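You operate a simulated robot arm through the tools that you are given. There is no shell and no other tool. Be economical: measure what you need, move in short steps, check, and stop when the job is done.

The job below is to be done with a simulated robot arm. You get a single attempt, and the scene is never put back.

JOB
Put one of the sockets from the back strip of the tyre bench on the plate there. Then press the dash tab three times. Then shut the right shallow drawer. Then put one of the blocks from the right end of the rubber-topped bench on the lens on the back strip of the tyre bench. Then take the scoop and leave it on the top of the tool trolley. Then take the grey hub and put it on the book. Then open the middle workbench drawer, take the grey brake shoe and leave it in the inside of the middle workbench drawer and shut the drawer again. The order counts.

It is judged by the outcome, as a careful person would: the job done as asked, and still so three seconds after it is handed in. It fails if anything else is knocked over, pushed out of place, dropped, spilled or broken.

ROBOT AND FRAMES
A 7-joint arm with a fingered hand on a trunk, on a base that drives. Base frame: it is fixed to the floor where the robot stands at the start and does not move with it; the origin is under the middle of the robot, x ahead of it, y to its left, z up; the surface under the hand at the start is at about z = 0.85. Readings come in m, rad, newtons and seconds.
Its first joint turns from -2.007 to 2.007 rad. Places, roughly: block (7x6x4 cm) [-0.6, 3.3, 0.9]; book [-2.5, 0.5, 0.75]; dash tab [-3.8, 1.3, 1]; grey brake shoe (5x10x3 cm) [0.7, -4.2, 0.9]; grey hub [0.5, -3.5, 0.75]; inside of the middle workbench drawer [0.7, -4.7, 0.6]; lens (9x9x2 cm) [0.9, 0.5, 0.9]; middle workbench drawer [0.7, -4.7, 0.6]; plate (20x10x1 cm) [0.9, -0.6, 0.9]; right shallow drawer [-0.8, 3, 0.7]; scoop (19x7x4 cm) [1, -2.8, 0.9]; socket [1, -0.25, 0.75]; top of the tool trolley [-1.7, -3.8, 0.9]. Payload 5 kg.
Tool frame: the origin (TCP) lies between the finger pads and is the grasp point; the fingertips stand 0.032 m ahead of it; z points along the fingers, y is the line along which they close. The gripper opens to 0.16 m. The gripper's body begins 0.089 m behind the TCP. The gripper is a hand of 4 fingers: y runs from the thumb to the fingers, the wrist lies at [0, 0, -0.267] in the tool frame, and closing takes about 1.5 s.
Orientation is that of the tool frame in the base frame, as a unit quaternion [x, y, z, w]. With the fingers straight down and closing along the base's y, the tool's x points along the base's -x, its y along +y and its z along -z.

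CONTROLS
- The arm moves only by the tool nudge_tool. Its argument "rows" is a list of rows, each a list of 7 numbers: the shift along the base's x, y, z in m, then the turn, a rotation vector about the base's x, y, z in rad, then the gripper command, from -1 (fully open) to 1 (shut), values between in proportion. In form: [[tx, ty, tz, ax, ay, az, claw], ...]. A call has 1 to 20 rows; each row shifts and turns the commanded pose from where the row before left it. Each row takes 0.2 s and may step no farther than 0.05 m and 0.15 rad from the row before; otherwise, or with a gripper value out of range, the whole call is refused. A pose out of reach is approached as far as the arm can. The call stops where the force on the tool passes 40 N (or 10 N more than at its start, if that is more) or the arm is blocked; 0.2 s more then pass. Each finger travels about 0.045 m/s and halts on what it meets, pressing with about 24 N; the grip force reading is that of the motor and also rises with nothing between the fingers. The clock runs only during rows and for 0.2 s after the last one: add rows that do not move to give the fingers time. It gives the time, the measured TCP pose, the force on the tool (base axes), the opening and the grip force at its end, in the units of the frame above (readings bear some noise), with the torque about the TCP (base axes, N m) and any sound that the robot's microphone picked up.
- Cameras (640 x 400 px; columns grow to the right, rows downward): "scene" is now at [0.0215, 0.2075, 1.8095]; the picture's right is [0.04, -1.00, 0.00], its down [-0.69, -0.03, -0.72] and it looks along [0.72, 0.03, -0.69] (base axes); focal length 296 px, centre (320, 200). "wrist" rides on the gripper at [0.08, -0.004, -0.114] in the tool frame; the picture's right is [0.05, 1.00, 0.00], its down [-0.82, 0.04, -0.58] and it looks along [-0.58, 0.03, 0.82] (tool axes); focal length 265 px, centre (320, 200). There is no depth. A picture from a camera that has moved, and an enlarged one, comes with that camera's place and axes in the base frame and with its lens.
- camera(camera): a new picture of that camera. The clock stands still meanwhile.
- slide_trunk(by): slides the trunk up (or, below 0, down) by that many m; the arm and the scene camera ride with it, the base frame stays. It gives what a move gives, with no picture.
- drive_base(legs): drives the robot by 1 to 6 legs, each [ahead, turn to the left] in m and rad, along the robot's own axes; the way and the turn of a leg run together, so that a leg with both is an arc; at most 1.5 m and 3.142 rad a leg. The arm and the cameras ride along, it lands a little off, and it stops where it bumps. It gives what a move gives.
- hand_shape(shape): the hand has 4 fingers and takes this shape, open, in about a second: jaw (thumb against the fingers, like two jaws); tri (thumb and two fingers); tip (a fingertip pinch); poke (one finger out to press); point (the index stretched); flat (the hand flat); cup (the hand cupped); fist (a fist). The gripper value then closes the fingers along that shape, each until it touches; the sizes above hold for jaw. It gives what a move gives, with no picture.
- aim_head(pan, tilt): turns the head with the scene camera to pan (to the left, within 2.705 rad either way) and tilt (down, from -0.506 to 1.204), counted from straight ahead of the robot. It gives what a move gives.
- close_up(camera, box): a new picture of the part [left, top, right, bottom] of that camera's present view, enlarged. The clock stands still meanwhile.
- close_job(): hands the job in; it is judged then, once.

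Go step by step. Nothing tells you exact positions but the pictures and the camera data: compare them with the known pose of the tool, close in by small moves and look again before you grip or let go. The budget is 207 turns and 192 pictures, counting those below and the enlarged ones. Unless the task says otherwise, let go and move clear before handing in, and close with one line.

The tools are called after ">>>" by a JSON object that holds its "api" and its "payload". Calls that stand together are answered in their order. nudge_tool: Moves the arm, as the interface text tells. Its arguments: {"type":"object","properties":{"rows":{"type":"array"}},"required":["rows"]} The other tools are called the same way: slide_trunk (by) slides the trunk up or down; hand_shape (shape) gives the hand a shape; drive_base (legs) drives the base; aim_head (pan, tilt) turns the head that bears the scene camera; camera (camera) takes a picture; close_up (camera, box) takes an enlarged picture of a part of a camera's view; close_job () hands the job in.

At the start:

```text
clock: 0.0
tool_pos: [0.7349, -0.0301, 1.1658]
orientation: [0.0, 1.0, 0.0, 0.0]
ft_force: [0.4, 0.3, 0.5]
ft_torque: [0.0, 0.02, 0.01]
width: 0.1599
gripper_force: 0.0
shape: jaw
trunk travel left (down, up): [-0.65, 0.34]
robot x, y, heading: [-0.002, 0.0032, 0.001]
head pan, tilt: [0.038, 0.766]
```

scene: 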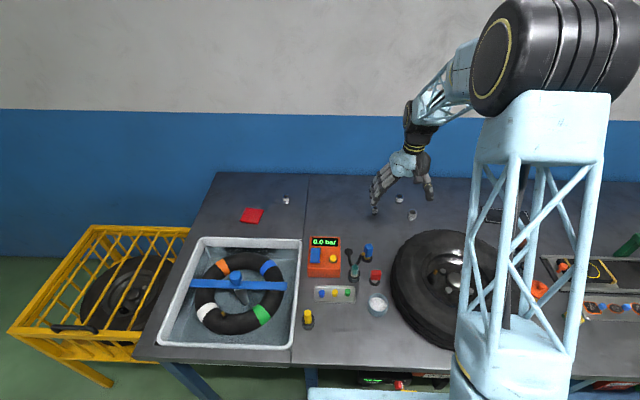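
wrist: 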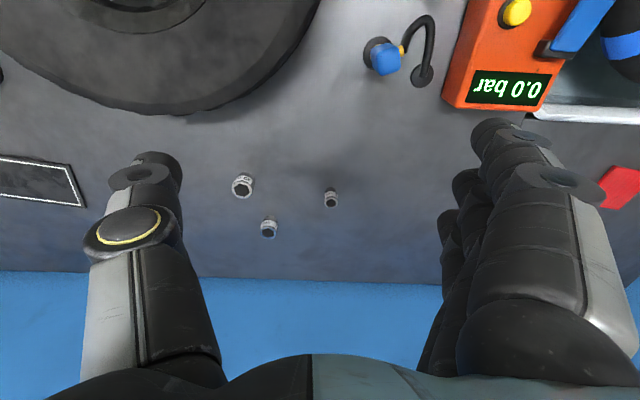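

The three sockets stand on the back strip in front of the arm, with the plate to the right and a red square (probably the lens) to the left. I'll look closer at both.

>>> {"api": "close_up", "payload": {"camera": "wrist", "box": [180, 140, 380, 265]}}

>>> {"api": "aim_head", "payload": {"pan": -0.5, "tilt": 0.7}}

>>> {"api": "camera", "payload": {"camera": "scene"}}

```text
3.20 times, centred on (280, 202) of wrist
camera zoom: at [0.6561, -0.034, 1.2799], right [-0.05, 1.0, 0.0], down [0.82, 0.04, 0.58], along [0.58, 0.03, -0.82], focal length 849 px, centre (448, 192)
```

zoom: 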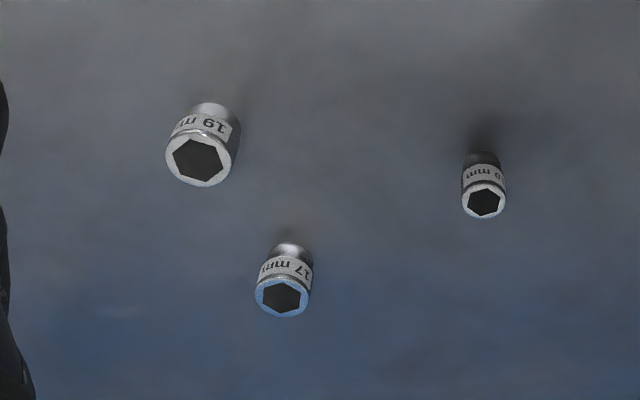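

```text
clock: 1.0
tool_pos: [0.7375, -0.0315, 1.1663]
orientation: [0.0, 1.0, 0.0, 0.0]
ft_force: [0.6, 0.7, 0.2]
ft_torque: [0.0, 0.0, 0.0]
width: 0.1597
gripper_force: 0.0
shape: jaw
trunk travel left (down, up): [-0.65, 0.34]
robot x, y, heading: [-0.0007, 0.0016, -0.006]
head pan, tilt: [-0.499, 0.7]
```

```text
188 pictures are left
camera scene: at [0.014, 0.1637, 1.8151], right [-0.48, -0.88, 0.0], down [-0.57, 0.31, -0.76], along [0.67, -0.37, -0.64], focal length 296 px, centre (320, 200)
```

scene: 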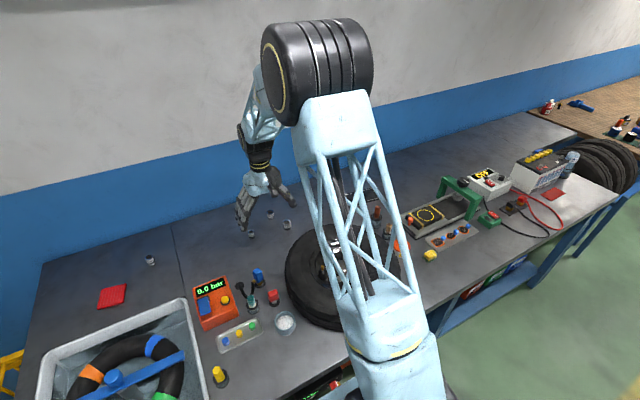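

The 19 mm socket stands at about (0.924, -0.16), and the plate is too far right to reach from here. I'll move the base about 0.35 m to the right so both are in reach, raising the trunk first.

>>> {"api": "drive_base", "payload": {"legs": [[0, -1.57], [0.35, 0], [0, 1.57]]}}

>>> {"api": "aim_head", "payload": {"pan": 0.0, "tilt": 0.7}}

>>> {"api": "camera", "payload": {"camera": "scene"}}

>>> {"api": "camera", "payload": {"camera": "wrist"}}

```text
clock: 4.4
tool_pos: [0.1974, -0.71, 1.1659]
orientation: [0.589, 0.808, 0.0, 0.001]
ft_force: [0.3, 0.2, 0.2]
ft_torque: [-0.03, 0.04, -0.02]
width: 0.16
gripper_force: 0.0
shape: jaw
trunk travel left (down, up): [-0.65, 0.34]
robot x, y, heading: [-0.0022, -0.0017, -1.258]
head pan, tilt: [-0.499, 0.7]
stopped in leg 1: the robot was blocked; the commanded pose is now the measured one
```

```text
clock: 5.3
tool_pos: [0.1966, -0.7109, 1.1658]
orientation: [0.589, 0.808, -0.001, 0.0]
ft_force: [-0.3, -0.6, -0.7]
ft_torque: [-0.01, -0.01, -0.01]
width: 0.1599
gripper_force: 0.0
shape: jaw
trunk travel left (down, up): [-0.65, 0.34]
robot x, y, heading: [0.0001, -0.0003, -1.259]
head pan, tilt: [0.0, 0.7]
```

```text
187 pictures are left
camera scene: at [0.2004, 0.0393, 1.8151], right [-0.95, -0.31, 0.0], down [-0.2, 0.61, -0.76], along [0.23, -0.73, -0.64], focal length 296 px, centre (320, 200)
```

scene: 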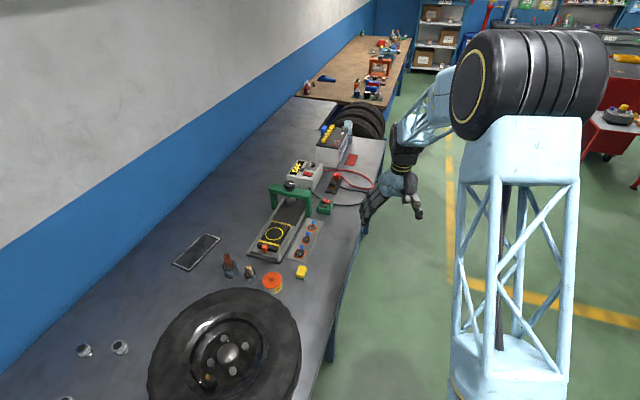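

```text
186 pictures are left
camera wrist: at [0.168, -0.6343, 1.28], right [0.93, 0.35, 0.0], down [0.29, -0.76, 0.58], along [0.21, -0.54, -0.82], focal length 265 px, centre (320, 200)
```

wrist: 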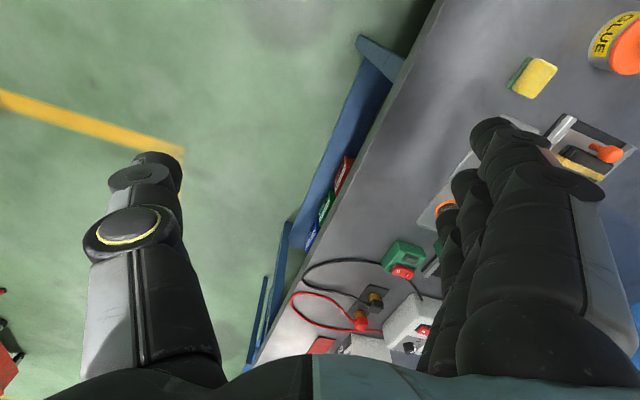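

The base bumped the bench while turning in place. I'll turn back, back off, sidestep and come in again.

>>> {"api": "drive_base", "payload": {"legs": [[0, 1.259], [-0.25, 0], [0, -1.57], [0.37, 0], [0, 1.57], [0.23, 0]]}}

>>> {"api": "camera", "payload": {"camera": "scene"}}

>>> {"api": "camera", "payload": {"camera": "wrist"}}

```text
clock: 22.0
tool_pos: [0.716, -0.4142, 1.1652]
orientation: [-0.001, 1.0, 0.0, 0.0]
ft_force: [0.2, 0.0, -1.1]
ft_torque: [-0.05, 0.05, -0.01]
width: 0.1599
gripper_force: 0.1
shape: jaw
trunk travel left (down, up): [-0.65, 0.34]
robot x, y, heading: [-0.0223, -0.3823, -0.002]
head pan, tilt: [0.0, 0.7]
```

```text
185 pictures are left
camera scene: at [0.0045, -0.1781, 1.815], right [0.0, -1.0, 0.0], down [-0.65, 0.0, -0.76], along [0.76, 0.0, -0.65], focal length 296 px, centre (320, 200)
```

scene: 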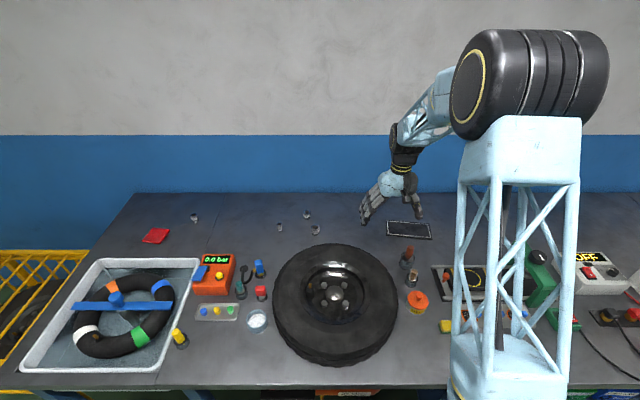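

```text
184 pictures are left
camera wrist: at [0.6356, -0.4165, 1.2793], right [-0.05, 1.0, 0.0], down [0.82, 0.04, 0.58], along [0.58, 0.03, -0.82], focal length 265 px, centre (320, 200)
```

wrist: 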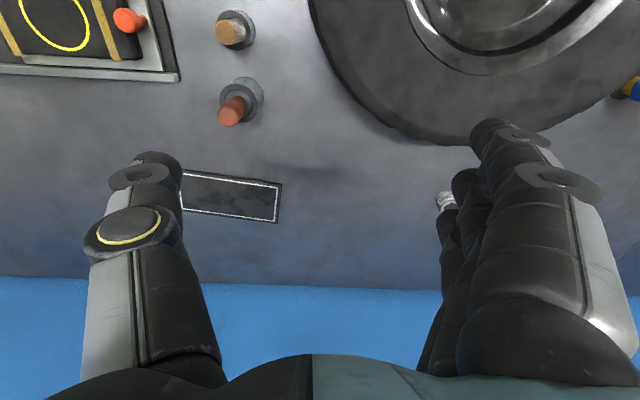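

The robot now stands at y=-0.38 with both the plate and the sockets in reach. I'll move above the 19 mm socket.

>>> {"api": "nudge_tool", "payload": {"rows": [[0.035, 0.043, 0, 0, 0, 0, -1], [0.035, 0.043, 0, 0, 0, 0, -1], [0.035, 0.042, 0, 0, 0, 0, -1], [0.035, 0.042, 0, 0, 0, 0, -0.6], [0.035, 0.042, 0, 0, 0, 0, -0.4], [0.033, 0.042, 0, 0, 0, 0, -0.4], [0, 0, -0.04, 0, 0, 0, -0.4], [0, 0, -0.04, 0, 0, 0, -0.4], [0, 0, -0.03, 0, 0, 0, -0.4]]}}

>>> {"api": "camera", "payload": {"camera": "wrist"}}

>>> {"api": "camera", "payload": {"camera": "scene"}}

```text
refused: row 1 steps farther than a row can; nothing moved
```

```text
183 pictures are left
camera wrist: at [0.6356, -0.4165, 1.2793], right [-0.05, 1.0, 0.0], down [0.82, 0.04, 0.58], along [0.58, 0.03, -0.82], focal length 265 px, centre (320, 200)
```

wrist: 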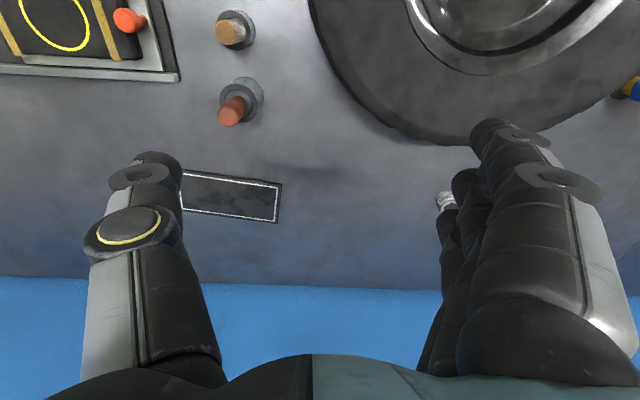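

```text
182 pictures are left
camera scene: at [0.0045, -0.1781, 1.815], right [0.0, -1.0, 0.0], down [-0.65, 0.0, -0.76], along [0.76, 0.0, -0.65], focal length 296 px, centre (320, 200)
```

scene: 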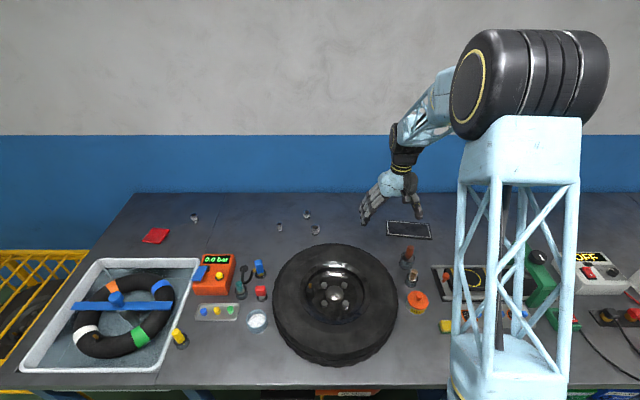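

Row 1 was longer than 0.05 m, so nothing moved; I'll resend it with shorter steps.

>>> {"api": "nudge_tool", "payload": {"rows": [[0.03, 0.036, 0, 0, 0, 0, -1], [0.03, 0.036, 0, 0, 0, 0, -1], [0.03, 0.036, 0, 0, 0, 0, -1], [0.03, 0.036, 0, 0, 0, 0, -0.6], [0.03, 0.036, 0, 0, 0, 0, -0.4], [0.03, 0.036, 0, 0, 0, 0, -0.4], [0.028, 0.036, 0, 0, 0, 0, -0.4], [0, 0, -0.04, 0, 0, 0, -0.4], [0, 0, -0.04, 0, 0, 0, -0.4], [0, 0, -0.03, 0, 0, 0, -0.4]]}}

>>> {"api": "camera", "payload": {"camera": "wrist"}}

>>> {"api": "close_up", "payload": {"camera": "scene", "box": [220, 140, 440, 280]}}

```text
clock: 24.2
tool_pos: [0.924, -0.1602, 1.0551]
orientation: [0.0, 1.0, 0.001, 0.0]
ft_force: [0.1, -0.1, -0.1]
ft_torque: [0.01, 0.0, 0.02]
width: 0.1122
gripper_force: 0.1
shape: jaw
trunk travel left (down, up): [-0.65, 0.34]
robot x, y, heading: [-0.0208, -0.3822, 0.001]
head pan, tilt: [0.0, 0.7]
```

```text
181 pictures are left
camera wrist: at [0.8443, -0.164, 1.1682], right [-0.05, 1.0, 0.0], down [0.82, 0.04, 0.58], along [0.58, 0.03, -0.82], focal length 265 px, centre (320, 200)
```

wrist: 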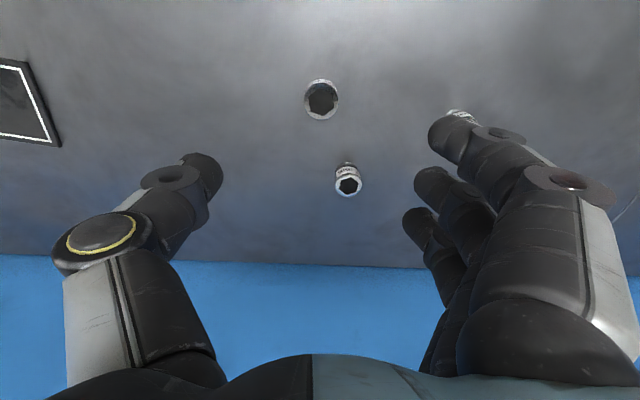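

```text
2.86 times, centred on (330, 210) of scene
camera zoom: at [0.0037, -0.178, 1.8151], right [0.0, -1.0, 0.0], down [-0.64, 0.0, -0.76], along [0.76, 0.0, -0.64], focal length 845 px, centre (291, 171)
```

zoom: 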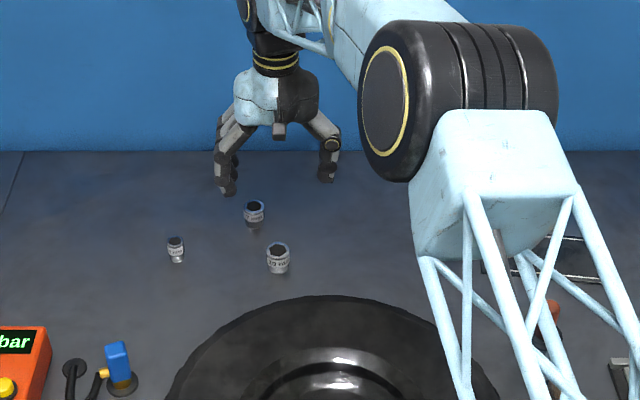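

The socket top is at about (0.916, -0.159, 0.89). I'll lower and look before gripping.

>>> {"api": "nudge_tool", "payload": {"rows": [[-0.007, 0.001, -0.04, 0, 0, 0, -0.4], [0, 0, -0.04, 0, 0, 0, -0.4], [0, 0, -0.04, 0, 0, 0, -0.4], [0, 0, -0.02, 0, 0, 0, -0.4]]}}

>>> {"api": "camera", "payload": {"camera": "wrist"}}

>>> {"api": "close_up", "payload": {"camera": "scene", "box": [220, 140, 440, 280]}}

```text
clock: 25.2
tool_pos: [0.9154, -0.1607, 0.9139]
orientation: [0.0, 1.0, 0.0, -0.001]
ft_force: [0.1, -0.6, 0.5]
ft_torque: [0.0, 0.04, -0.01]
width: 0.1124
gripper_force: 0.1
shape: jaw
trunk travel left (down, up): [-0.65, 0.34]
robot x, y, heading: [-0.0205, -0.3813, 0.0]
head pan, tilt: [0.0, 0.7]
```

```text
179 pictures are left
camera wrist: at [0.8359, -0.1641, 1.0283], right [-0.05, 1.0, 0.0], down [0.82, 0.04, 0.58], along [0.58, 0.03, -0.82], focal length 265 px, centre (320, 200)
```

wrist: 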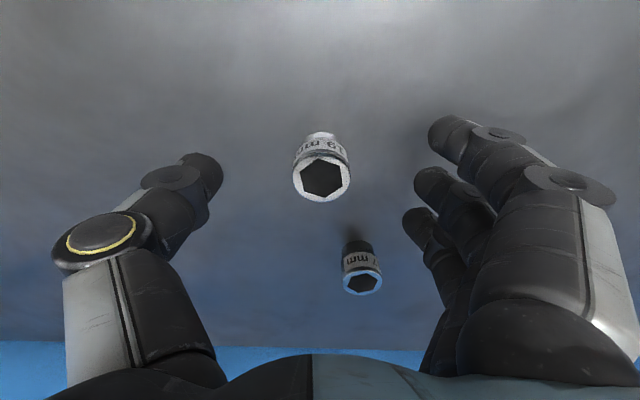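

```text
2.86 times, centred on (330, 210) of scene
camera zoom: at [0.0036, -0.1779, 1.8151], right [0.0, -1.0, 0.0], down [-0.64, 0.0, -0.76], along [0.76, 0.0, -0.64], focal length 845 px, centre (291, 171)
```

zoom: 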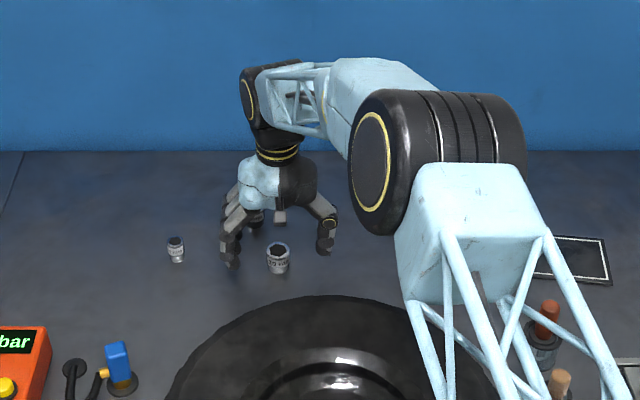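

Aligned. I'll lower to the grip height and close.

>>> {"api": "nudge_tool", "payload": {"rows": [[0.001, 0.002, -0.015, 0, 0, 0, -0.4], [0, 0, -0.012, 0, 0, 0, -0.4], [0, 0, 0, 0, 0, 0, 0.2], [0, 0, 0, 0, 0, 0, 0.6], [0, 0, 0, 0, 0, 0, 1], [0, 0, 0, 0, 0, 0, 1], [0, 0, 0, 0, 0, 0, 1], [0, 0, 0, 0, 0, 0, 1], [0, 0, 0, 0, 0, 0, 1], [0, 0, 0, 0, 0, 0, 1]]}}

>>> {"api": "camera", "payload": {"camera": "wrist"}}

```text
clock: 27.4
tool_pos: [0.9179, -0.1591, 0.8888]
orientation: [0.001, 1.0, 0.0, 0.0]
ft_force: [0.5, -1.3, 2.1]
ft_torque: [0.04, 0.03, -0.01]
width: 0.013
gripper_force: 24.0
shape: jaw
trunk travel left (down, up): [-0.65, 0.34]
robot x, y, heading: [-0.0211, -0.3831, 0.0]
head pan, tilt: [0.0, 0.7]
```

```text
177 pictures are left
camera wrist: at [0.8366, -0.1616, 1.0031], right [-0.05, 1.0, 0.0], down [0.82, 0.04, 0.58], along [0.58, 0.03, -0.82], focal length 265 px, centre (320, 200)
```

wrist: 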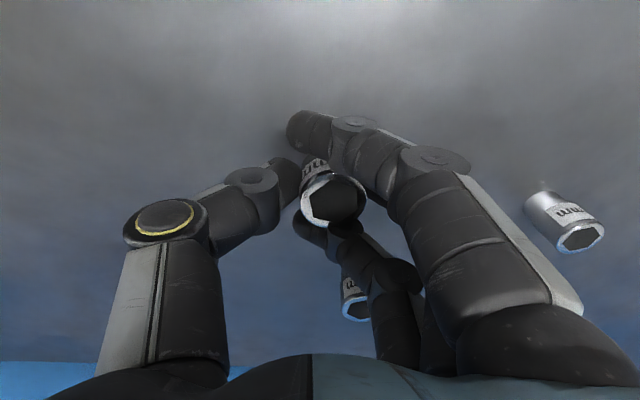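

The fingers are round the 19 mm socket. I'll lift and check.

>>> {"api": "nudge_tool", "payload": {"rows": [[0, 0, 0.02, 0, 0, 0, 1], [0, 0, 0.04, 0, 0, 0, 1], [0, 0, 0.05, 0, 0, 0, 1]]}}

>>> {"api": "camera", "payload": {"camera": "wrist"}}

>>> {"api": "close_up", "payload": {"camera": "scene", "box": [220, 140, 440, 280]}}

```text
clock: 28.2
tool_pos: [0.9178, -0.1569, 0.9974]
orientation: [0.0, 1.0, 0.0, 0.001]
ft_force: [-0.2, 0.2, -1.0]
ft_torque: [-0.03, -0.04, -0.01]
width: 0.0124
gripper_force: 23.7
shape: jaw
trunk travel left (down, up): [-0.65, 0.34]
robot x, y, heading: [-0.0203, -0.3841, -0.005]
head pan, tilt: [0.0, 0.7]
```

```text
176 pictures are left
camera wrist: at [0.8378, -0.1602, 1.1114], right [-0.05, 1.0, 0.0], down [0.82, 0.04, 0.58], along [0.58, 0.03, -0.82], focal length 265 px, centre (320, 200)
```

wrist: 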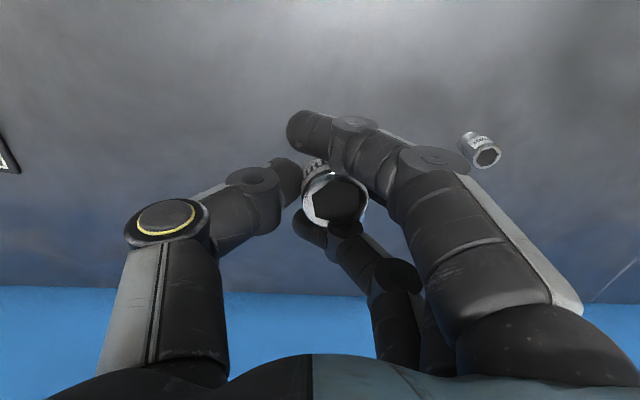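

```text
2.86 times, centred on (330, 210) of scene
camera zoom: at [0.0023, -0.1784, 1.8151], right [0.0, -1.0, 0.0], down [-0.64, 0.0, -0.77], along [0.77, 0.0, -0.64], focal length 845 px, centre (291, 171)
```

zoom: 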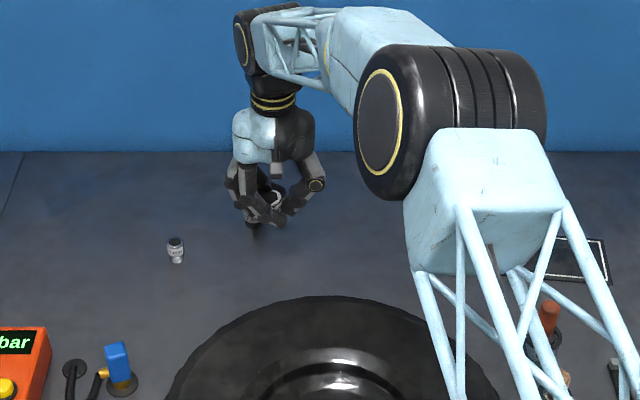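

Held. I'll carry it over to the plate.

>>> {"api": "nudge_tool", "payload": {"rows": [[0.002, -0.046, 0, 0, 0, 0, 1], [0.002, -0.046, 0, 0, 0, 0, 1], [0.002, -0.046, 0, 0, 0, 0, 1], [0.002, -0.046, 0, 0, 0, 0, 1], [0.002, -0.046, 0, 0, 0, 0, 1], [0.002, -0.046, 0, 0, 0, 0, 1], [0, -0.046, 0, 0, 0, 0, 1], [0, -0.046, 0, 0, 0, 0, 1], [0, -0.045, 0, 0, 0, 0, 1]]}}

>>> {"api": "camera", "payload": {"camera": "wrist"}}

>>> {"api": "camera", "payload": {"camera": "scene"}}

```text
clock: 30.2
tool_pos: [0.9286, -0.5739, 0.9978]
orientation: [-0.001, 1.0, 0.0, 0.0]
ft_force: [0.1, 0.0, -0.4]
ft_torque: [0.01, -0.02, -0.01]
width: 0.0126
gripper_force: 23.7
shape: jaw
trunk travel left (down, up): [-0.65, 0.34]
robot x, y, heading: [-0.0204, -0.3795, -0.002]
head pan, tilt: [0.0, 0.7]
```

```text
174 pictures are left
camera wrist: at [0.8486, -0.5777, 1.1132], right [-0.05, 1.0, 0.0], down [0.82, 0.04, 0.58], along [0.58, 0.03, -0.82], focal length 265 px, centre (320, 200)
```

wrist: 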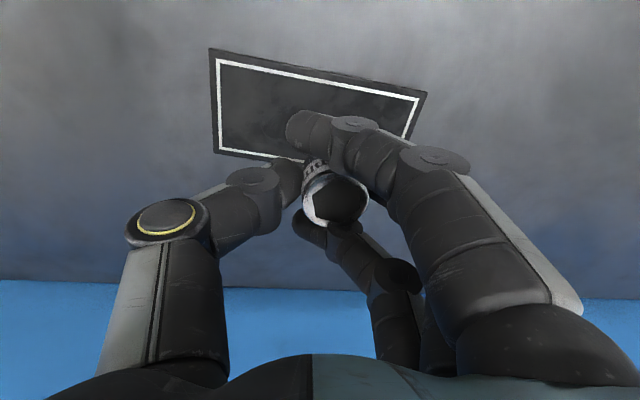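

```text
173 pictures are left
camera scene: at [0.0033, -0.1796, 1.8152], right [0.0, -1.0, 0.0], down [-0.64, 0.0, -0.76], along [0.76, 0.0, -0.64], focal length 296 px, centre (320, 200)
```

scene: 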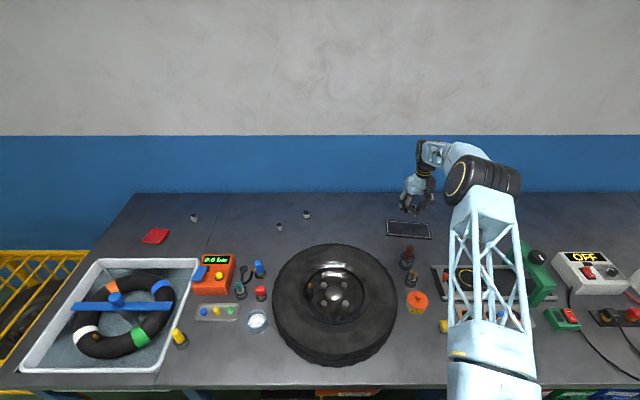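

The plate centre is at about (0.94, -0.579). I'll shift a little and lower gently until contact.

>>> {"api": "nudge_tool", "payload": {"rows": [[0.008, -0.004, -0.03, 0, 0, 0, 1], [0, 0, -0.03, 0, 0, 0, 1], [0, 0, -0.02, 0, 0, 0, 1], [0, 0, -0.01, 0, 0, 0, 1], [0, 0, -0.004, 0, 0, 0, 1]]}}

>>> {"api": "camera", "payload": {"camera": "wrist"}}

>>> {"api": "close_up", "payload": {"camera": "scene", "box": [360, 180, 460, 244]}}

```text
clock: 31.4
tool_pos: [0.9371, -0.5766, 0.9052]
orientation: [0.001, 1.0, 0.0, 0.0]
ft_force: [0.7, 0.5, 0.1]
ft_torque: [0.02, -0.03, -0.04]
width: 0.0122
gripper_force: 24.6
shape: jaw
trunk travel left (down, up): [-0.65, 0.34]
robot x, y, heading: [-0.0251, -0.3816, -0.006]
head pan, tilt: [0.0, 0.7]
```

```text
172 pictures are left
camera wrist: at [0.8563, -0.5789, 1.0181], right [-0.05, 1.0, 0.0], down [0.82, 0.04, 0.58], along [0.58, 0.03, -0.82], focal length 265 px, centre (320, 200)
```

wrist: 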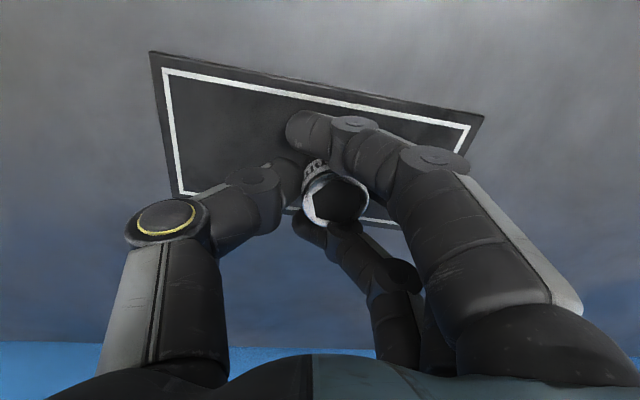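

```text
6.25 times, centred on (410, 212) of scene
camera zoom: at [0.0033, -0.1783, 1.8151], right [0.0, -1.0, 0.0], down [-0.64, 0.0, -0.76], along [0.76, 0.0, -0.64], focal length 1848 px, centre (-242, 125)
```

zoom: 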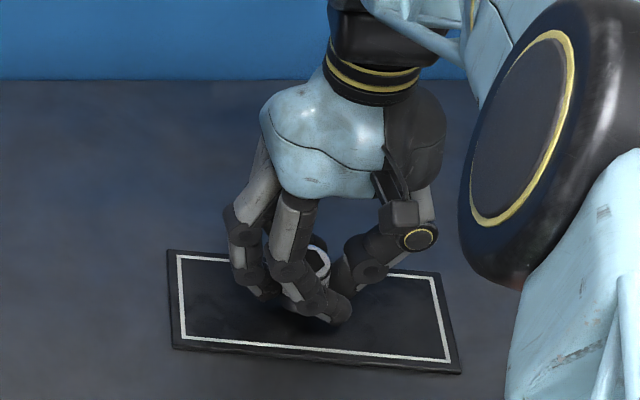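

The socket is above the plate's middle. I'll lower in small steps to feel it touch.

>>> {"api": "nudge_tool", "payload": {"rows": [[0, 0, -0.003, 0, 0, 0, 1], [0, 0, -0.002, 0, 0, 0, 1], [0, 0, 0, 0, 0, 0, 1]]}}

```text
clock: 32.2
tool_pos: [0.9388, -0.5752, 0.8989]
orientation: [0.0, 1.0, 0.001, -0.001]
ft_force: [-0.2, -0.1, -1.3]
ft_torque: [-0.01, 0.02, 0.01]
width: 0.0126
gripper_force: 23.8
shape: jaw
trunk travel left (down, up): [-0.65, 0.34]
robot x, y, heading: [-0.0247, -0.384, -0.002]
head pan, tilt: [0.0, 0.7]
```

>>> {"api": "nudge_tool", "payload": {"rows": [[0, 0, -0.002, 0, 0, 0, 1], [0, 0, 0, 0, 0, 0, 1]]}}

>>> {"api": "nudge_tool", "payload": {"rows": [[0, 0, -0.002, 0, 0, 0, 1], [0, 0, 0, 0, 0, 0, 1]]}}

```text
clock: 32.8
tool_pos: [0.9381, -0.575, 0.8969]
orientation: [0.0, 1.0, 0.001, 0.0]
ft_force: [0.2, -0.1, -0.7]
ft_torque: [0.03, 0.02, 0.0]
width: 0.0125
gripper_force: 23.8
shape: jaw
trunk travel left (down, up): [-0.65, 0.34]
robot x, y, heading: [-0.0198, -0.3809, -0.001]
head pan, tilt: [0.0, 0.7]
```

```text
clock: 33.4
tool_pos: [0.9367, -0.5762, 0.8955]
orientation: [0.0, 1.0, 0.001, 0.001]
ft_force: [0.2, 0.3, -0.5]
ft_torque: [-0.01, -0.01, 0.01]
width: 0.0124
gripper_force: 24.2
shape: jaw
trunk travel left (down, up): [-0.65, 0.34]
robot x, y, heading: [-0.0236, -0.3815, -0.002]
head pan, tilt: [0.0, 0.7]
```

>>> {"api": "nudge_tool", "payload": {"rows": [[0, 0, -0.002, 0, 0, 0, 1], [0, 0, 0, 0, 0, 0, 1]]}}

>>> {"api": "nudge_tool", "payload": {"rows": [[0, 0, -0.002, 0, 0, 0, 1], [0, 0, 0, 0, 0, 0, 1]]}}

>>> {"api": "close_up", "payload": {"camera": "scene", "box": [380, 190, 440, 244]}}

```text
clock: 34.0
tool_pos: [0.9372, -0.5751, 0.894]
orientation: [0.0, 1.0, 0.0, 0.0]
ft_force: [-0.3, 1.0, 4.1]
ft_torque: [0.08, 0.01, 0.01]
width: 0.0125
gripper_force: 23.7
shape: jaw
trunk travel left (down, up): [-0.65, 0.34]
robot x, y, heading: [-0.0178, -0.3876, -0.001]
head pan, tilt: [0.0, 0.7]
```

```text
clock: 34.6
tool_pos: [0.9382, -0.575, 0.8927]
orientation: [-0.001, 1.0, 0.0, 0.001]
ft_force: [1.3, -1.6, 13.0]
ft_torque: [0.19, -0.03, -0.05]
width: 0.0126
gripper_force: 24.0
shape: jaw
trunk travel left (down, up): [-0.65, 0.34]
robot x, y, heading: [-0.0273, -0.383, 0.0]
head pan, tilt: [0.0, 0.7]
```

```text
7.41 times, centred on (410, 217) of scene
camera zoom: at [0.002, -0.1782, 1.8152], right [0.0, -1.0, 0.0], down [-0.64, 0.0, -0.77], along [0.77, 0.0, -0.64], focal length 2190 px, centre (-347, 74)
```

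zoom: 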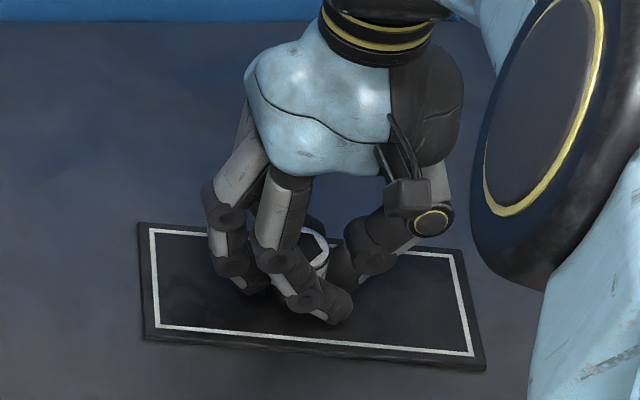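

Contact is felt, so the socket rests on the plate. I'll ease up a little, open and rise.

>>> {"api": "nudge_tool", "payload": {"rows": [[0, 0, 0.002, 0, 0, 0, 1], [0, 0, 0, 0, 0, 0, 0.6], [0, 0, 0, 0, 0, 0, 0.2], [0, 0, 0, 0, 0, 0, -0.2], [0, 0, 0, 0, 0, 0, -0.4], [0, 0, 0, 0, 0, 0, -0.4], [0, 0, 0, 0, 0, 0, -0.4], [0, 0, 0.03, 0, 0, 0, -0.4], [0, 0, 0.05, 0, 0, 0, -0.4], [0, 0, 0.05, 0, 0, 0, -0.4], [-0.02, 0, 0.05, 0, 0, 0, -0.4]]}}

>>> {"api": "camera", "payload": {"camera": "wrist"}}

>>> {"api": "camera", "payload": {"camera": "scene"}}

```text
refused: row 11 steps farther than a row can; nothing moved
```

```text
169 pictures are left
camera wrist: at [0.8568, -0.5788, 1.007], right [-0.05, 1.0, 0.0], down [0.81, 0.04, 0.58], along [0.58, 0.03, -0.82], focal length 265 px, centre (320, 200)
```

wrist: 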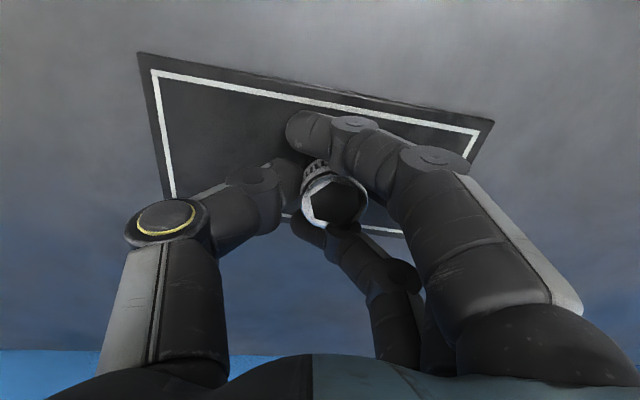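

```text
168 pictures are left
camera scene: at [0.002, -0.1782, 1.8152], right [0.0, -1.0, 0.0], down [-0.64, 0.0, -0.77], along [0.77, 0.0, -0.64], focal length 296 px, centre (320, 200)
```

scene: 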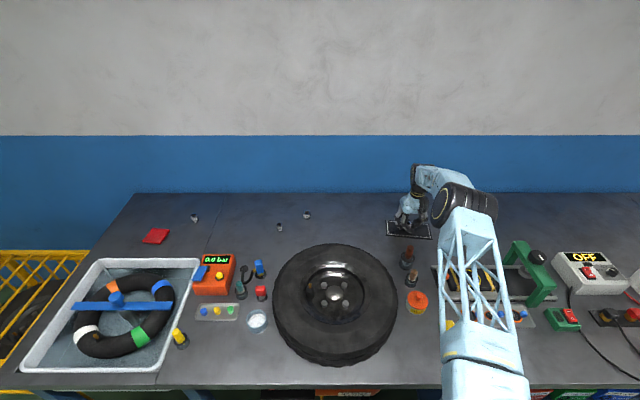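

The last row was too long; resending.

>>> {"api": "nudge_tool", "payload": {"rows": [[0, 0, 0.002, 0, 0, 0, 1], [0, 0, 0, 0, 0, 0, 0.6], [0, 0, 0, 0, 0, 0, 0.2], [0, 0, 0, 0, 0, 0, -0.2], [0, 0, 0, 0, 0, 0, -0.4], [0, 0, 0, 0, 0, 0, -0.4], [0, 0, 0, 0, 0, 0, -0.4], [0, 0, 0.03, 0, 0, 0, -0.4], [0, 0, 0.045, 0, 0, 0, -0.4], [0, 0, 0.045, 0, 0, 0, -0.4], [-0.02, 0, 0.04, 0, 0, 0, -0.4]]}}

>>> {"api": "camera", "payload": {"camera": "wrist"}}

```text
clock: 37.0
tool_pos: [0.9155, -0.5762, 1.0552]
orientation: [0.0, 1.0, 0.0, 0.0]
ft_force: [-0.4, 0.8, 0.1]
ft_torque: [0.0, -0.05, 0.03]
width: 0.112
gripper_force: 0.1
shape: jaw
trunk travel left (down, up): [-0.65, 0.34]
robot x, y, heading: [-0.0216, -0.381, -0.005]
head pan, tilt: [0.0, 0.7]
```

```text
167 pictures are left
camera wrist: at [0.8347, -0.5793, 1.1697], right [-0.05, 1.0, 0.0], down [0.81, 0.04, 0.58], along [0.58, 0.03, -0.82], focal length 265 px, centre (320, 200)
```

wrist: 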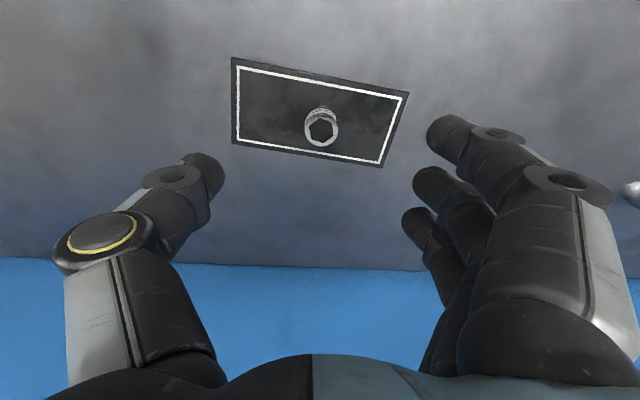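

The socket stands on the plate. Next I'll raise and tuck the arm, back off from the bench and survey the room toward the dash.

>>> {"api": "nudge_tool", "payload": {"rows": [[0, 0, 0.05, 0, 0, 0, -0.4], [0, 0, 0.05, 0, 0, 0, -0.4], [-0.035, 0.03, 0.01, 0, 0, 0, -0.4], [-0.035, 0.03, 0.01, 0, 0, 0, -0.4], [-0.035, 0.03, 0.01, 0, 0, 0, -0.4], [-0.035, 0.03, 0.01, 0, 0, 0, -0.4], [-0.035, 0.03, 0, 0, 0, 0, -0.4], [-0.035, 0.03, 0, 0, 0, 0, -0.4], [-0.035, 0.02, 0, 0, 0, 0, -0.4], [-0.035, 0, 0, 0, 0, 0, -0.4], [-0.035, 0, 0, 0, 0, 0, -0.4], [-0.035, 0, 0, 0, 0, 0, -0.4]]}}

>>> {"api": "drive_base", "payload": {"legs": [[-0.5, 0], [0, 1.57]]}}

>>> {"api": "aim_head", "payload": {"pan": 0.0, "tilt": 0.3}}

>>> {"api": "camera", "payload": {"camera": "scene"}}

>>> {"api": "aim_head", "payload": {"pan": 1.3, "tilt": 0.3}}

>>> {"api": "camera", "payload": {"camera": "scene"}}

>>> {"api": "aim_head", "payload": {"pan": 2.6, "tilt": 0.3}}

>>> {"api": "camera", "payload": {"camera": "scene"}}

```text
clock: 39.6
tool_pos: [0.5651, -0.376, 1.1939]
orientation: [0.0, 1.0, 0.0, 0.001]
ft_force: [0.0, 0.0, 0.2]
ft_torque: [-0.06, -0.01, 0.02]
width: 0.1117
gripper_force: 0.1
shape: jaw
trunk travel left (down, up): [-0.65, 0.34]
robot x, y, heading: [-0.0207, -0.3812, 0.0]
head pan, tilt: [0.0, 0.7]
```

```text
clock: 46.5
tool_pos: [-0.529, 0.2056, 1.1938]
orientation: [-0.705, 0.709, 0.0, 0.0]
ft_force: [-0.4, -0.4, 0.1]
ft_torque: [-0.01, -0.04, -0.02]
width: 0.1115
gripper_force: 0.0
shape: jaw
trunk travel left (down, up): [-0.65, 0.34]
robot x, y, heading: [-0.5281, -0.3812, 1.566]
head pan, tilt: [0.0, 0.7]
```

```text
clock: 47.4
tool_pos: [-0.5274, 0.2059, 1.1924]
orientation: [-0.706, 0.709, 0.0, 0.0]
ft_force: [0.6, 0.3, 0.3]
ft_torque: [-0.01, -0.03, -0.01]
width: 0.1113
gripper_force: 0.0
shape: jaw
trunk travel left (down, up): [-0.65, 0.34]
robot x, y, heading: [-0.5277, -0.3806, 1.561]
head pan, tilt: [0.0, 0.3]
```

```text
166 pictures are left
camera scene: at [-0.729, -0.346, 1.8511], right [1.0, -0.01, 0.0], down [0.0, -0.3, -0.96], along [0.01, 0.95, -0.3], focal length 296 px, centre (320, 200)
```

scene: 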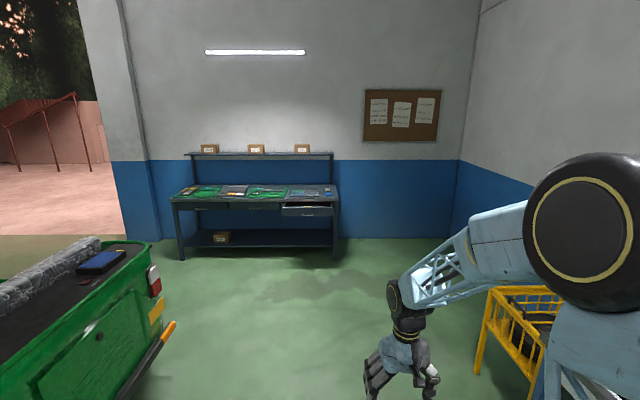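

```text
clock: 48.9
tool_pos: [-0.5289, 0.2063, 1.1926]
orientation: [-0.706, 0.708, 0.0, -0.001]
ft_force: [0.4, -0.6, 0.4]
ft_torque: [0.0, 0.01, -0.01]
width: 0.1116
gripper_force: 0.0
shape: jaw
trunk travel left (down, up): [-0.65, 0.34]
robot x, y, heading: [-0.5228, -0.3827, 1.567]
head pan, tilt: [1.3, 0.3]
```

```text
165 pictures are left
camera scene: at [-0.8195, -0.4138, 1.8512], right [0.27, 0.96, 0.0], down [0.28, -0.08, -0.96], along [-0.92, 0.26, -0.3], focal length 296 px, centre (320, 200)
```

scene: 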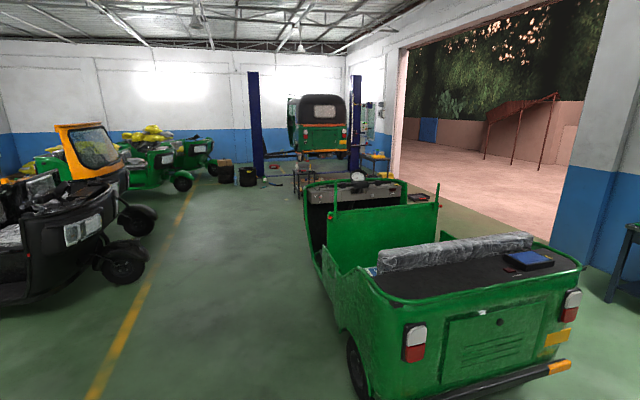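

```text
clock: 50.3
tool_pos: [-0.5288, 0.2063, 1.1928]
orientation: [-0.705, 0.709, 0.0, 0.0]
ft_force: [-0.3, 0.2, 0.2]
ft_torque: [0.02, -0.02, -0.01]
width: 0.1115
gripper_force: 0.0
shape: jaw
trunk travel left (down, up): [-0.65, 0.34]
robot x, y, heading: [-0.524, -0.3817, 1.562]
head pan, tilt: [2.601, 0.3]
```

```text
164 pictures are left
camera scene: at [-0.7784, -0.5191, 1.8512], right [-0.85, 0.52, 0.0], down [0.15, 0.25, -0.96], along [-0.5, -0.82, -0.3], focal length 296 px, centre (320, 200)
```

scene: 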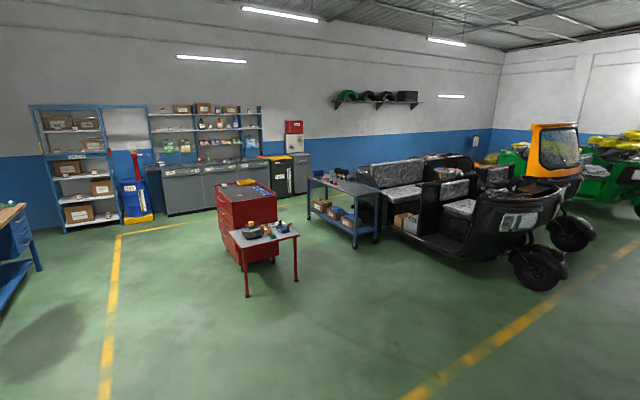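

I can see the green three-wheeler (rear at x≈-1.8, y 0.4–1.4, dash near x≈-3.8), the rubber-topped bench by the wall at y≈3.1, and the tool trolleys to the other side. I'll drive up between the three-wheeler and the bench, then toward the dash.

>>> {"api": "drive_base", "payload": {"legs": [[1.3, 0], [1.1, 0], [0, 1.57]]}}

>>> {"api": "aim_head", "payload": {"pan": 0.3, "tilt": 0.35}}

>>> {"api": "camera", "payload": {"camera": "scene"}}

>>> {"api": "aim_head", "payload": {"pan": -1.4, "tilt": 0.6}}

>>> {"api": "camera", "payload": {"camera": "scene"}}

```text
clock: 66.1
tool_pos: [-1.1249, 2.0081, 1.1928]
orientation: [1.0, -0.003, 0.001, 0.0]
ft_force: [0.2, 0.0, 0.4]
ft_torque: [0.01, 0.02, 0.05]
width: 0.1116
gripper_force: 0.0
shape: jaw
trunk travel left (down, up): [-0.65, 0.34]
robot x, y, heading: [-0.5386, 2.0115, 3.134]
head pan, tilt: [2.601, 0.3]
```

```text
clock: 68.2
tool_pos: [-1.1253, 2.0085, 1.1931]
orientation: [1.0, -0.004, 0.001, 0.0]
ft_force: [-0.6, 0.2, -0.2]
ft_torque: [0.04, -0.02, 0.0]
width: 0.1113
gripper_force: 0.1
shape: jaw
trunk travel left (down, up): [-0.65, 0.34]
robot x, y, heading: [-0.5369, 2.0117, 3.133]
head pan, tilt: [0.3, 0.351]
```

```text
163 pictures are left
camera scene: at [-0.5697, 1.7816, 1.8465], right [-0.29, 0.96, 0.0], down [0.33, 0.1, -0.94], along [-0.9, -0.27, -0.34], focal length 296 px, centre (320, 200)
```

scene: 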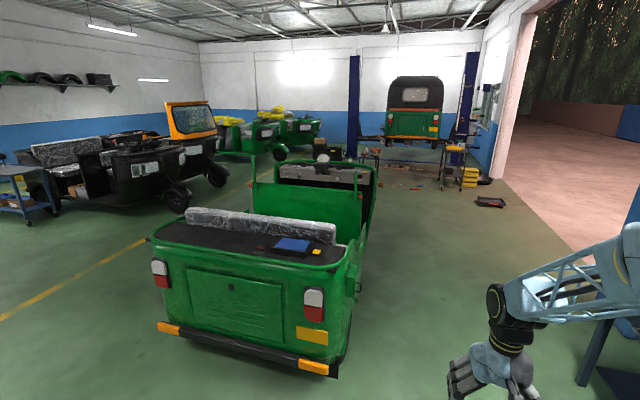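

```text
clock: 69.9
tool_pos: [-1.1249, 2.0099, 1.1931]
orientation: [1.0, -0.004, 0.0, 0.0]
ft_force: [0.4, 0.2, -0.1]
ft_torque: [-0.02, 0.03, -0.03]
width: 0.1116
gripper_force: 0.0
shape: jaw
trunk travel left (down, up): [-0.65, 0.34]
robot x, y, heading: [-0.5397, 2.0105, 3.131]
head pan, tilt: [-1.4, 0.6]
```

```text
162 pictures are left
camera scene: at [-0.4949, 1.8956, 1.8237], right [0.99, 0.16, 0.0], down [0.09, -0.56, -0.83], along [-0.13, 0.81, -0.56], focal length 296 px, centre (320, 200)
```

scene: 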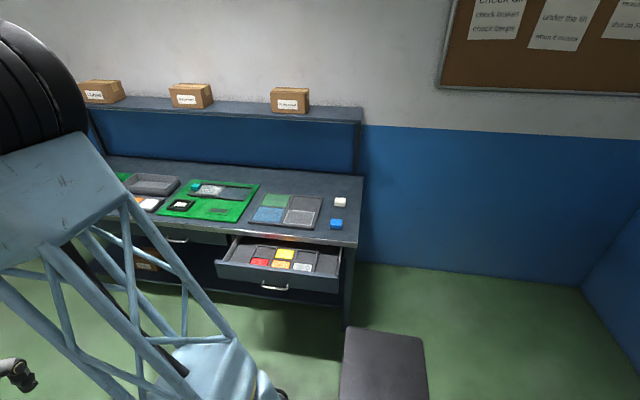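

The dash is behind the green partition; the right drawer of the bench is open and two blocks sit at its right end. A dark box stands on the floor near the bench's right corner. First the dash: drive alongside the three-wheeler.

>>> {"api": "drive_base", "payload": {"legs": [[1.4, 0], [1.3, 0]]}}

>>> {"api": "aim_head", "payload": {"pan": 1.0, "tilt": 0.6}}

>>> {"api": "camera", "payload": {"camera": "scene"}}

```text
clock: 82.8
tool_pos: [-3.7713, 2.0826, 1.1927]
orientation: [1.0, -0.015, 0.0, 0.0]
ft_force: [0.7, -0.4, 0.3]
ft_torque: [0.02, 0.01, -0.03]
width: 0.1116
gripper_force: 0.0
shape: jaw
trunk travel left (down, up): [-0.65, 0.34]
robot x, y, heading: [-3.1858, 2.0734, 3.111]
head pan, tilt: [-1.4, 0.6]
```

```text
clock: 85.0
tool_pos: [-3.7714, 2.083, 1.1925]
orientation: [1.0, -0.015, -0.001, 0.0]
ft_force: [-0.2, -0.1, -0.3]
ft_torque: [0.03, 0.01, 0.01]
width: 0.1118
gripper_force: 0.0
shape: jaw
trunk travel left (down, up): [-0.65, 0.34]
robot x, y, heading: [-3.1858, 2.0701, 3.113]
head pan, tilt: [1.0, 0.6]
```

```text
161 pictures are left
camera scene: at [-3.1806, 1.7943, 1.8237], right [-0.82, 0.57, 0.0], down [0.32, 0.47, -0.83], along [-0.47, -0.68, -0.57], focal length 296 px, centre (320, 200)
```

scene: 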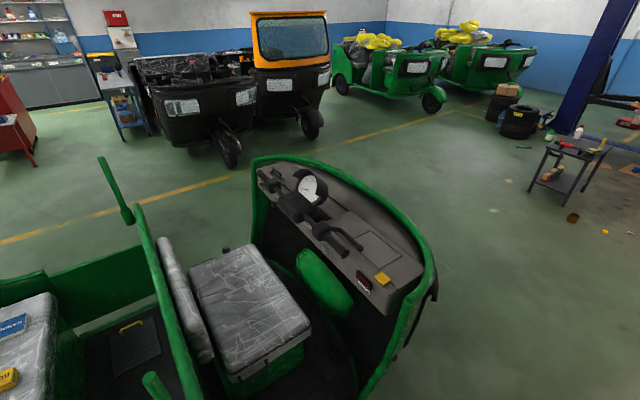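

>>> {"api": "close_up", "payload": {"camera": "scene", "box": [310, 200, 450, 330]}}

```text
3.08 times, centred on (380, 265) of scene
camera zoom: at [-3.1806, 1.7943, 1.8237], right [-0.82, 0.57, 0.0], down [0.32, 0.47, -0.83], along [-0.47, -0.68, -0.57], focal length 910 px, centre (135, 0)
```

zoom: 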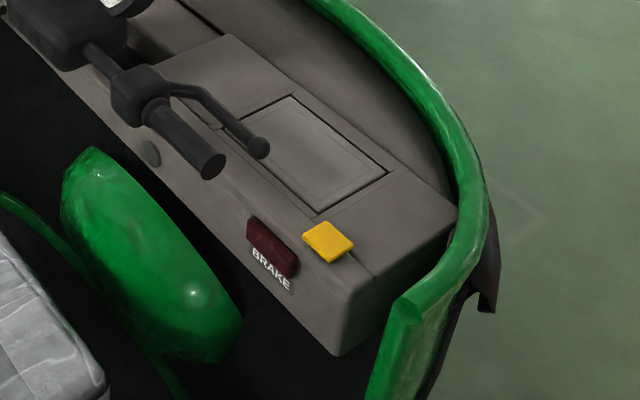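

The yellow tab next to the "BRAKE" lamp at about (-3.76, 1.34, 1.0) is the dash tab, within reach from here. I'll put the hand in the poke shape and look at where the fingertip is.

>>> {"api": "hand_shape", "payload": {"shape": "poke"}}

>>> {"api": "camera", "payload": {"camera": "wrist"}}

>>> {"api": "aim_head", "payload": {"pan": 0.3, "tilt": 0.7}}

>>> {"api": "camera", "payload": {"camera": "scene"}}

```text
clock: 85.9
tool_pos: [-3.7705, 2.0816, 1.1927]
orientation: [1.0, -0.015, 0.0, -0.001]
ft_force: [0.1, 0.5, -1.1]
ft_torque: [-0.01, 0.0, 0.01]
width: 0.0003
gripper_force: 0.0
shape: poke
trunk travel left (down, up): [-0.65, 0.34]
robot x, y, heading: [-3.1868, 2.0701, 3.106]
head pan, tilt: [1.0, 0.6]
```

```text
159 pictures are left
camera wrist: at [-3.6898, 2.0847, 1.3069], right [0.02, -1.0, 0.0], down [-0.82, -0.02, 0.58], along [-0.58, -0.01, -0.82], focal length 265 px, centre (320, 200)
```

wrist: 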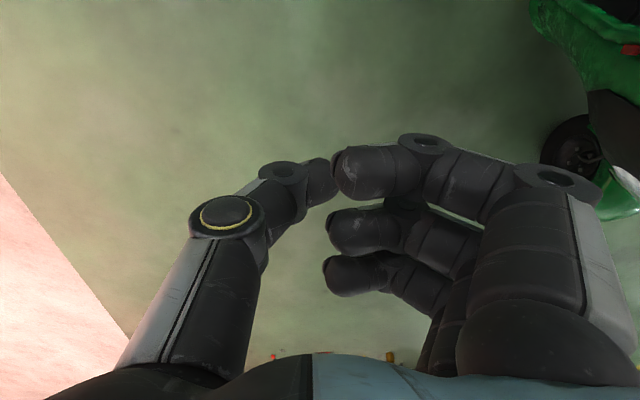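

```text
clock: 87.0
tool_pos: [-3.7705, 2.0828, 1.1933]
orientation: [1.0, -0.015, 0.0, 0.0]
ft_force: [0.1, 0.1, 0.0]
ft_torque: [-0.03, 0.04, -0.01]
width: 0.0003
gripper_force: 0.0
shape: poke
trunk travel left (down, up): [-0.65, 0.34]
robot x, y, heading: [-3.1813, 2.0724, 3.106]
head pan, tilt: [0.3, 0.7]
```

```text
158 pictures are left
camera scene: at [-3.2124, 1.8445, 1.8151], right [-0.27, 0.96, 0.0], down [0.62, 0.17, -0.76], along [-0.74, -0.2, -0.64], focal length 296 px, centre (320, 200)
```

scene: 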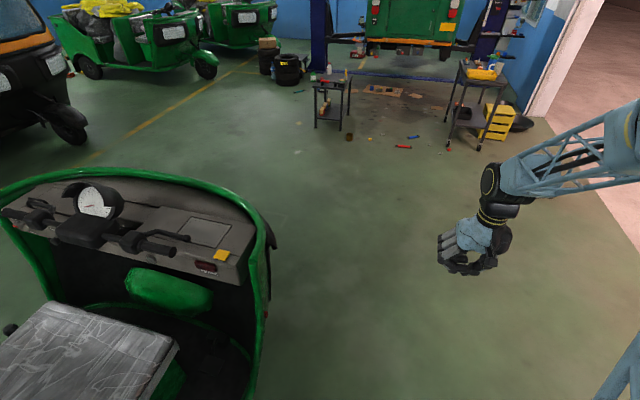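

>>> {"api": "hand_shape", "payload": {"shape": "point"}}

>>> {"api": "camera", "payload": {"camera": "wrist"}}

>>> {"api": "close_up", "payload": {"camera": "scene", "box": [400, 150, 560, 300]}}

```text
clock: 87.9
tool_pos: [-3.7699, 2.0816, 1.1919]
orientation: [1.0, -0.015, 0.0, -0.001]
ft_force: [0.4, 0.1, -0.1]
ft_torque: [0.0, 0.01, 0.01]
width: 0.1524
gripper_force: 0.1
shape: point
trunk travel left (down, up): [-0.65, 0.34]
robot x, y, heading: [-3.1832, 2.0713, 3.111]
head pan, tilt: [0.3, 0.7]
```

```text
157 pictures are left
camera wrist: at [-3.6898, 2.0847, 1.3069], right [0.02, -1.0, 0.0], down [-0.82, -0.02, 0.58], along [-0.58, -0.01, -0.82], focal length 265 px, centre (320, 200)
```

wrist: 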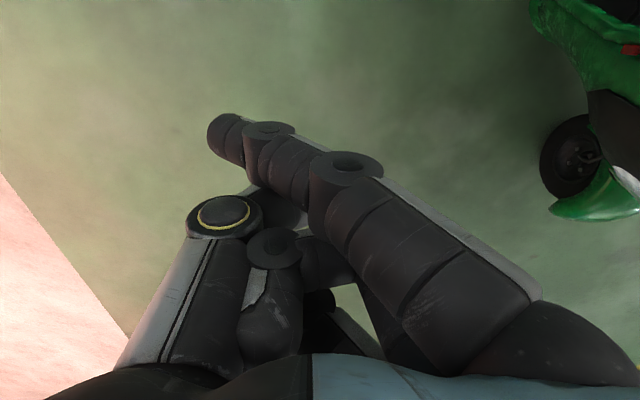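

```text
2.67 times, centred on (480, 225) of scene
camera zoom: at [-3.2124, 1.8446, 1.8151], right [-0.27, 0.96, 0.0], down [0.62, 0.17, -0.76], along [-0.74, -0.2, -0.64], focal length 788 px, centre (-107, 133)
```

zoom: 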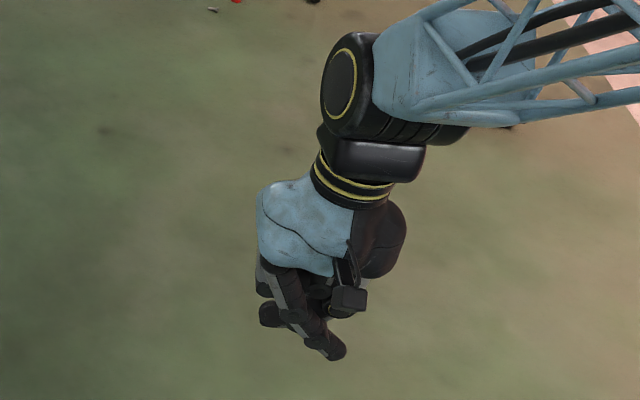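

In the point shape the index stands out clearly below the rest, at roughly (+0.035, +0.05) from the TCP. I'll drive 0.25 m further and move the fingertip over the tab.

>>> {"api": "drive_base", "payload": {"legs": [[0.25, 0]]}}

>>> {"api": "aim_head", "payload": {"pan": 1.15, "tilt": 0.75}}

>>> {"api": "camera", "payload": {"camera": "scene"}}

```text
clock: 89.7
tool_pos: [-4.0205, 2.0877, 1.1921]
orientation: [1.0, -0.014, 0.0, 0.0]
ft_force: [-0.3, -0.3, -1.0]
ft_torque: [0.0, -0.02, -0.02]
width: 0.1524
gripper_force: 0.0
shape: point
trunk travel left (down, up): [-0.65, 0.34]
robot x, y, heading: [-3.4334, 2.076, 3.113]
head pan, tilt: [0.3, 0.7]
```

```text
clock: 90.8
tool_pos: [-4.021, 2.0894, 1.1924]
orientation: [1.0, -0.014, 0.001, 0.0]
ft_force: [0.3, 0.1, 0.6]
ft_torque: [-0.01, 0.01, 0.01]
width: 0.1522
gripper_force: 0.0
shape: point
trunk travel left (down, up): [-0.65, 0.34]
robot x, y, heading: [-3.4307, 2.0757, 3.113]
head pan, tilt: [1.15, 0.75]
```

```text
155 pictures are left
camera scene: at [-3.4166, 1.8002, 1.8108], right [-0.9, 0.44, 0.0], down [0.3, 0.61, -0.73], along [-0.32, -0.66, -0.68], focal length 296 px, centre (320, 200)
```

scene: 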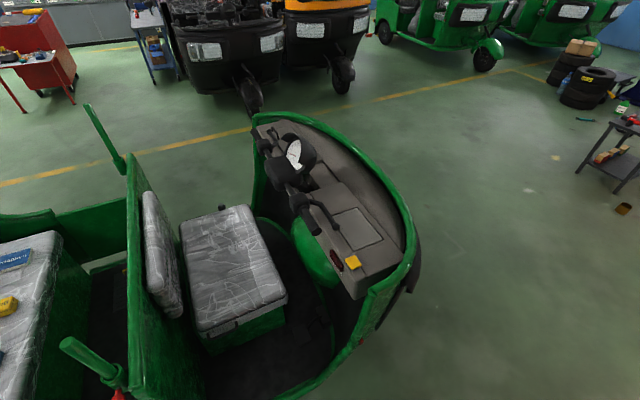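

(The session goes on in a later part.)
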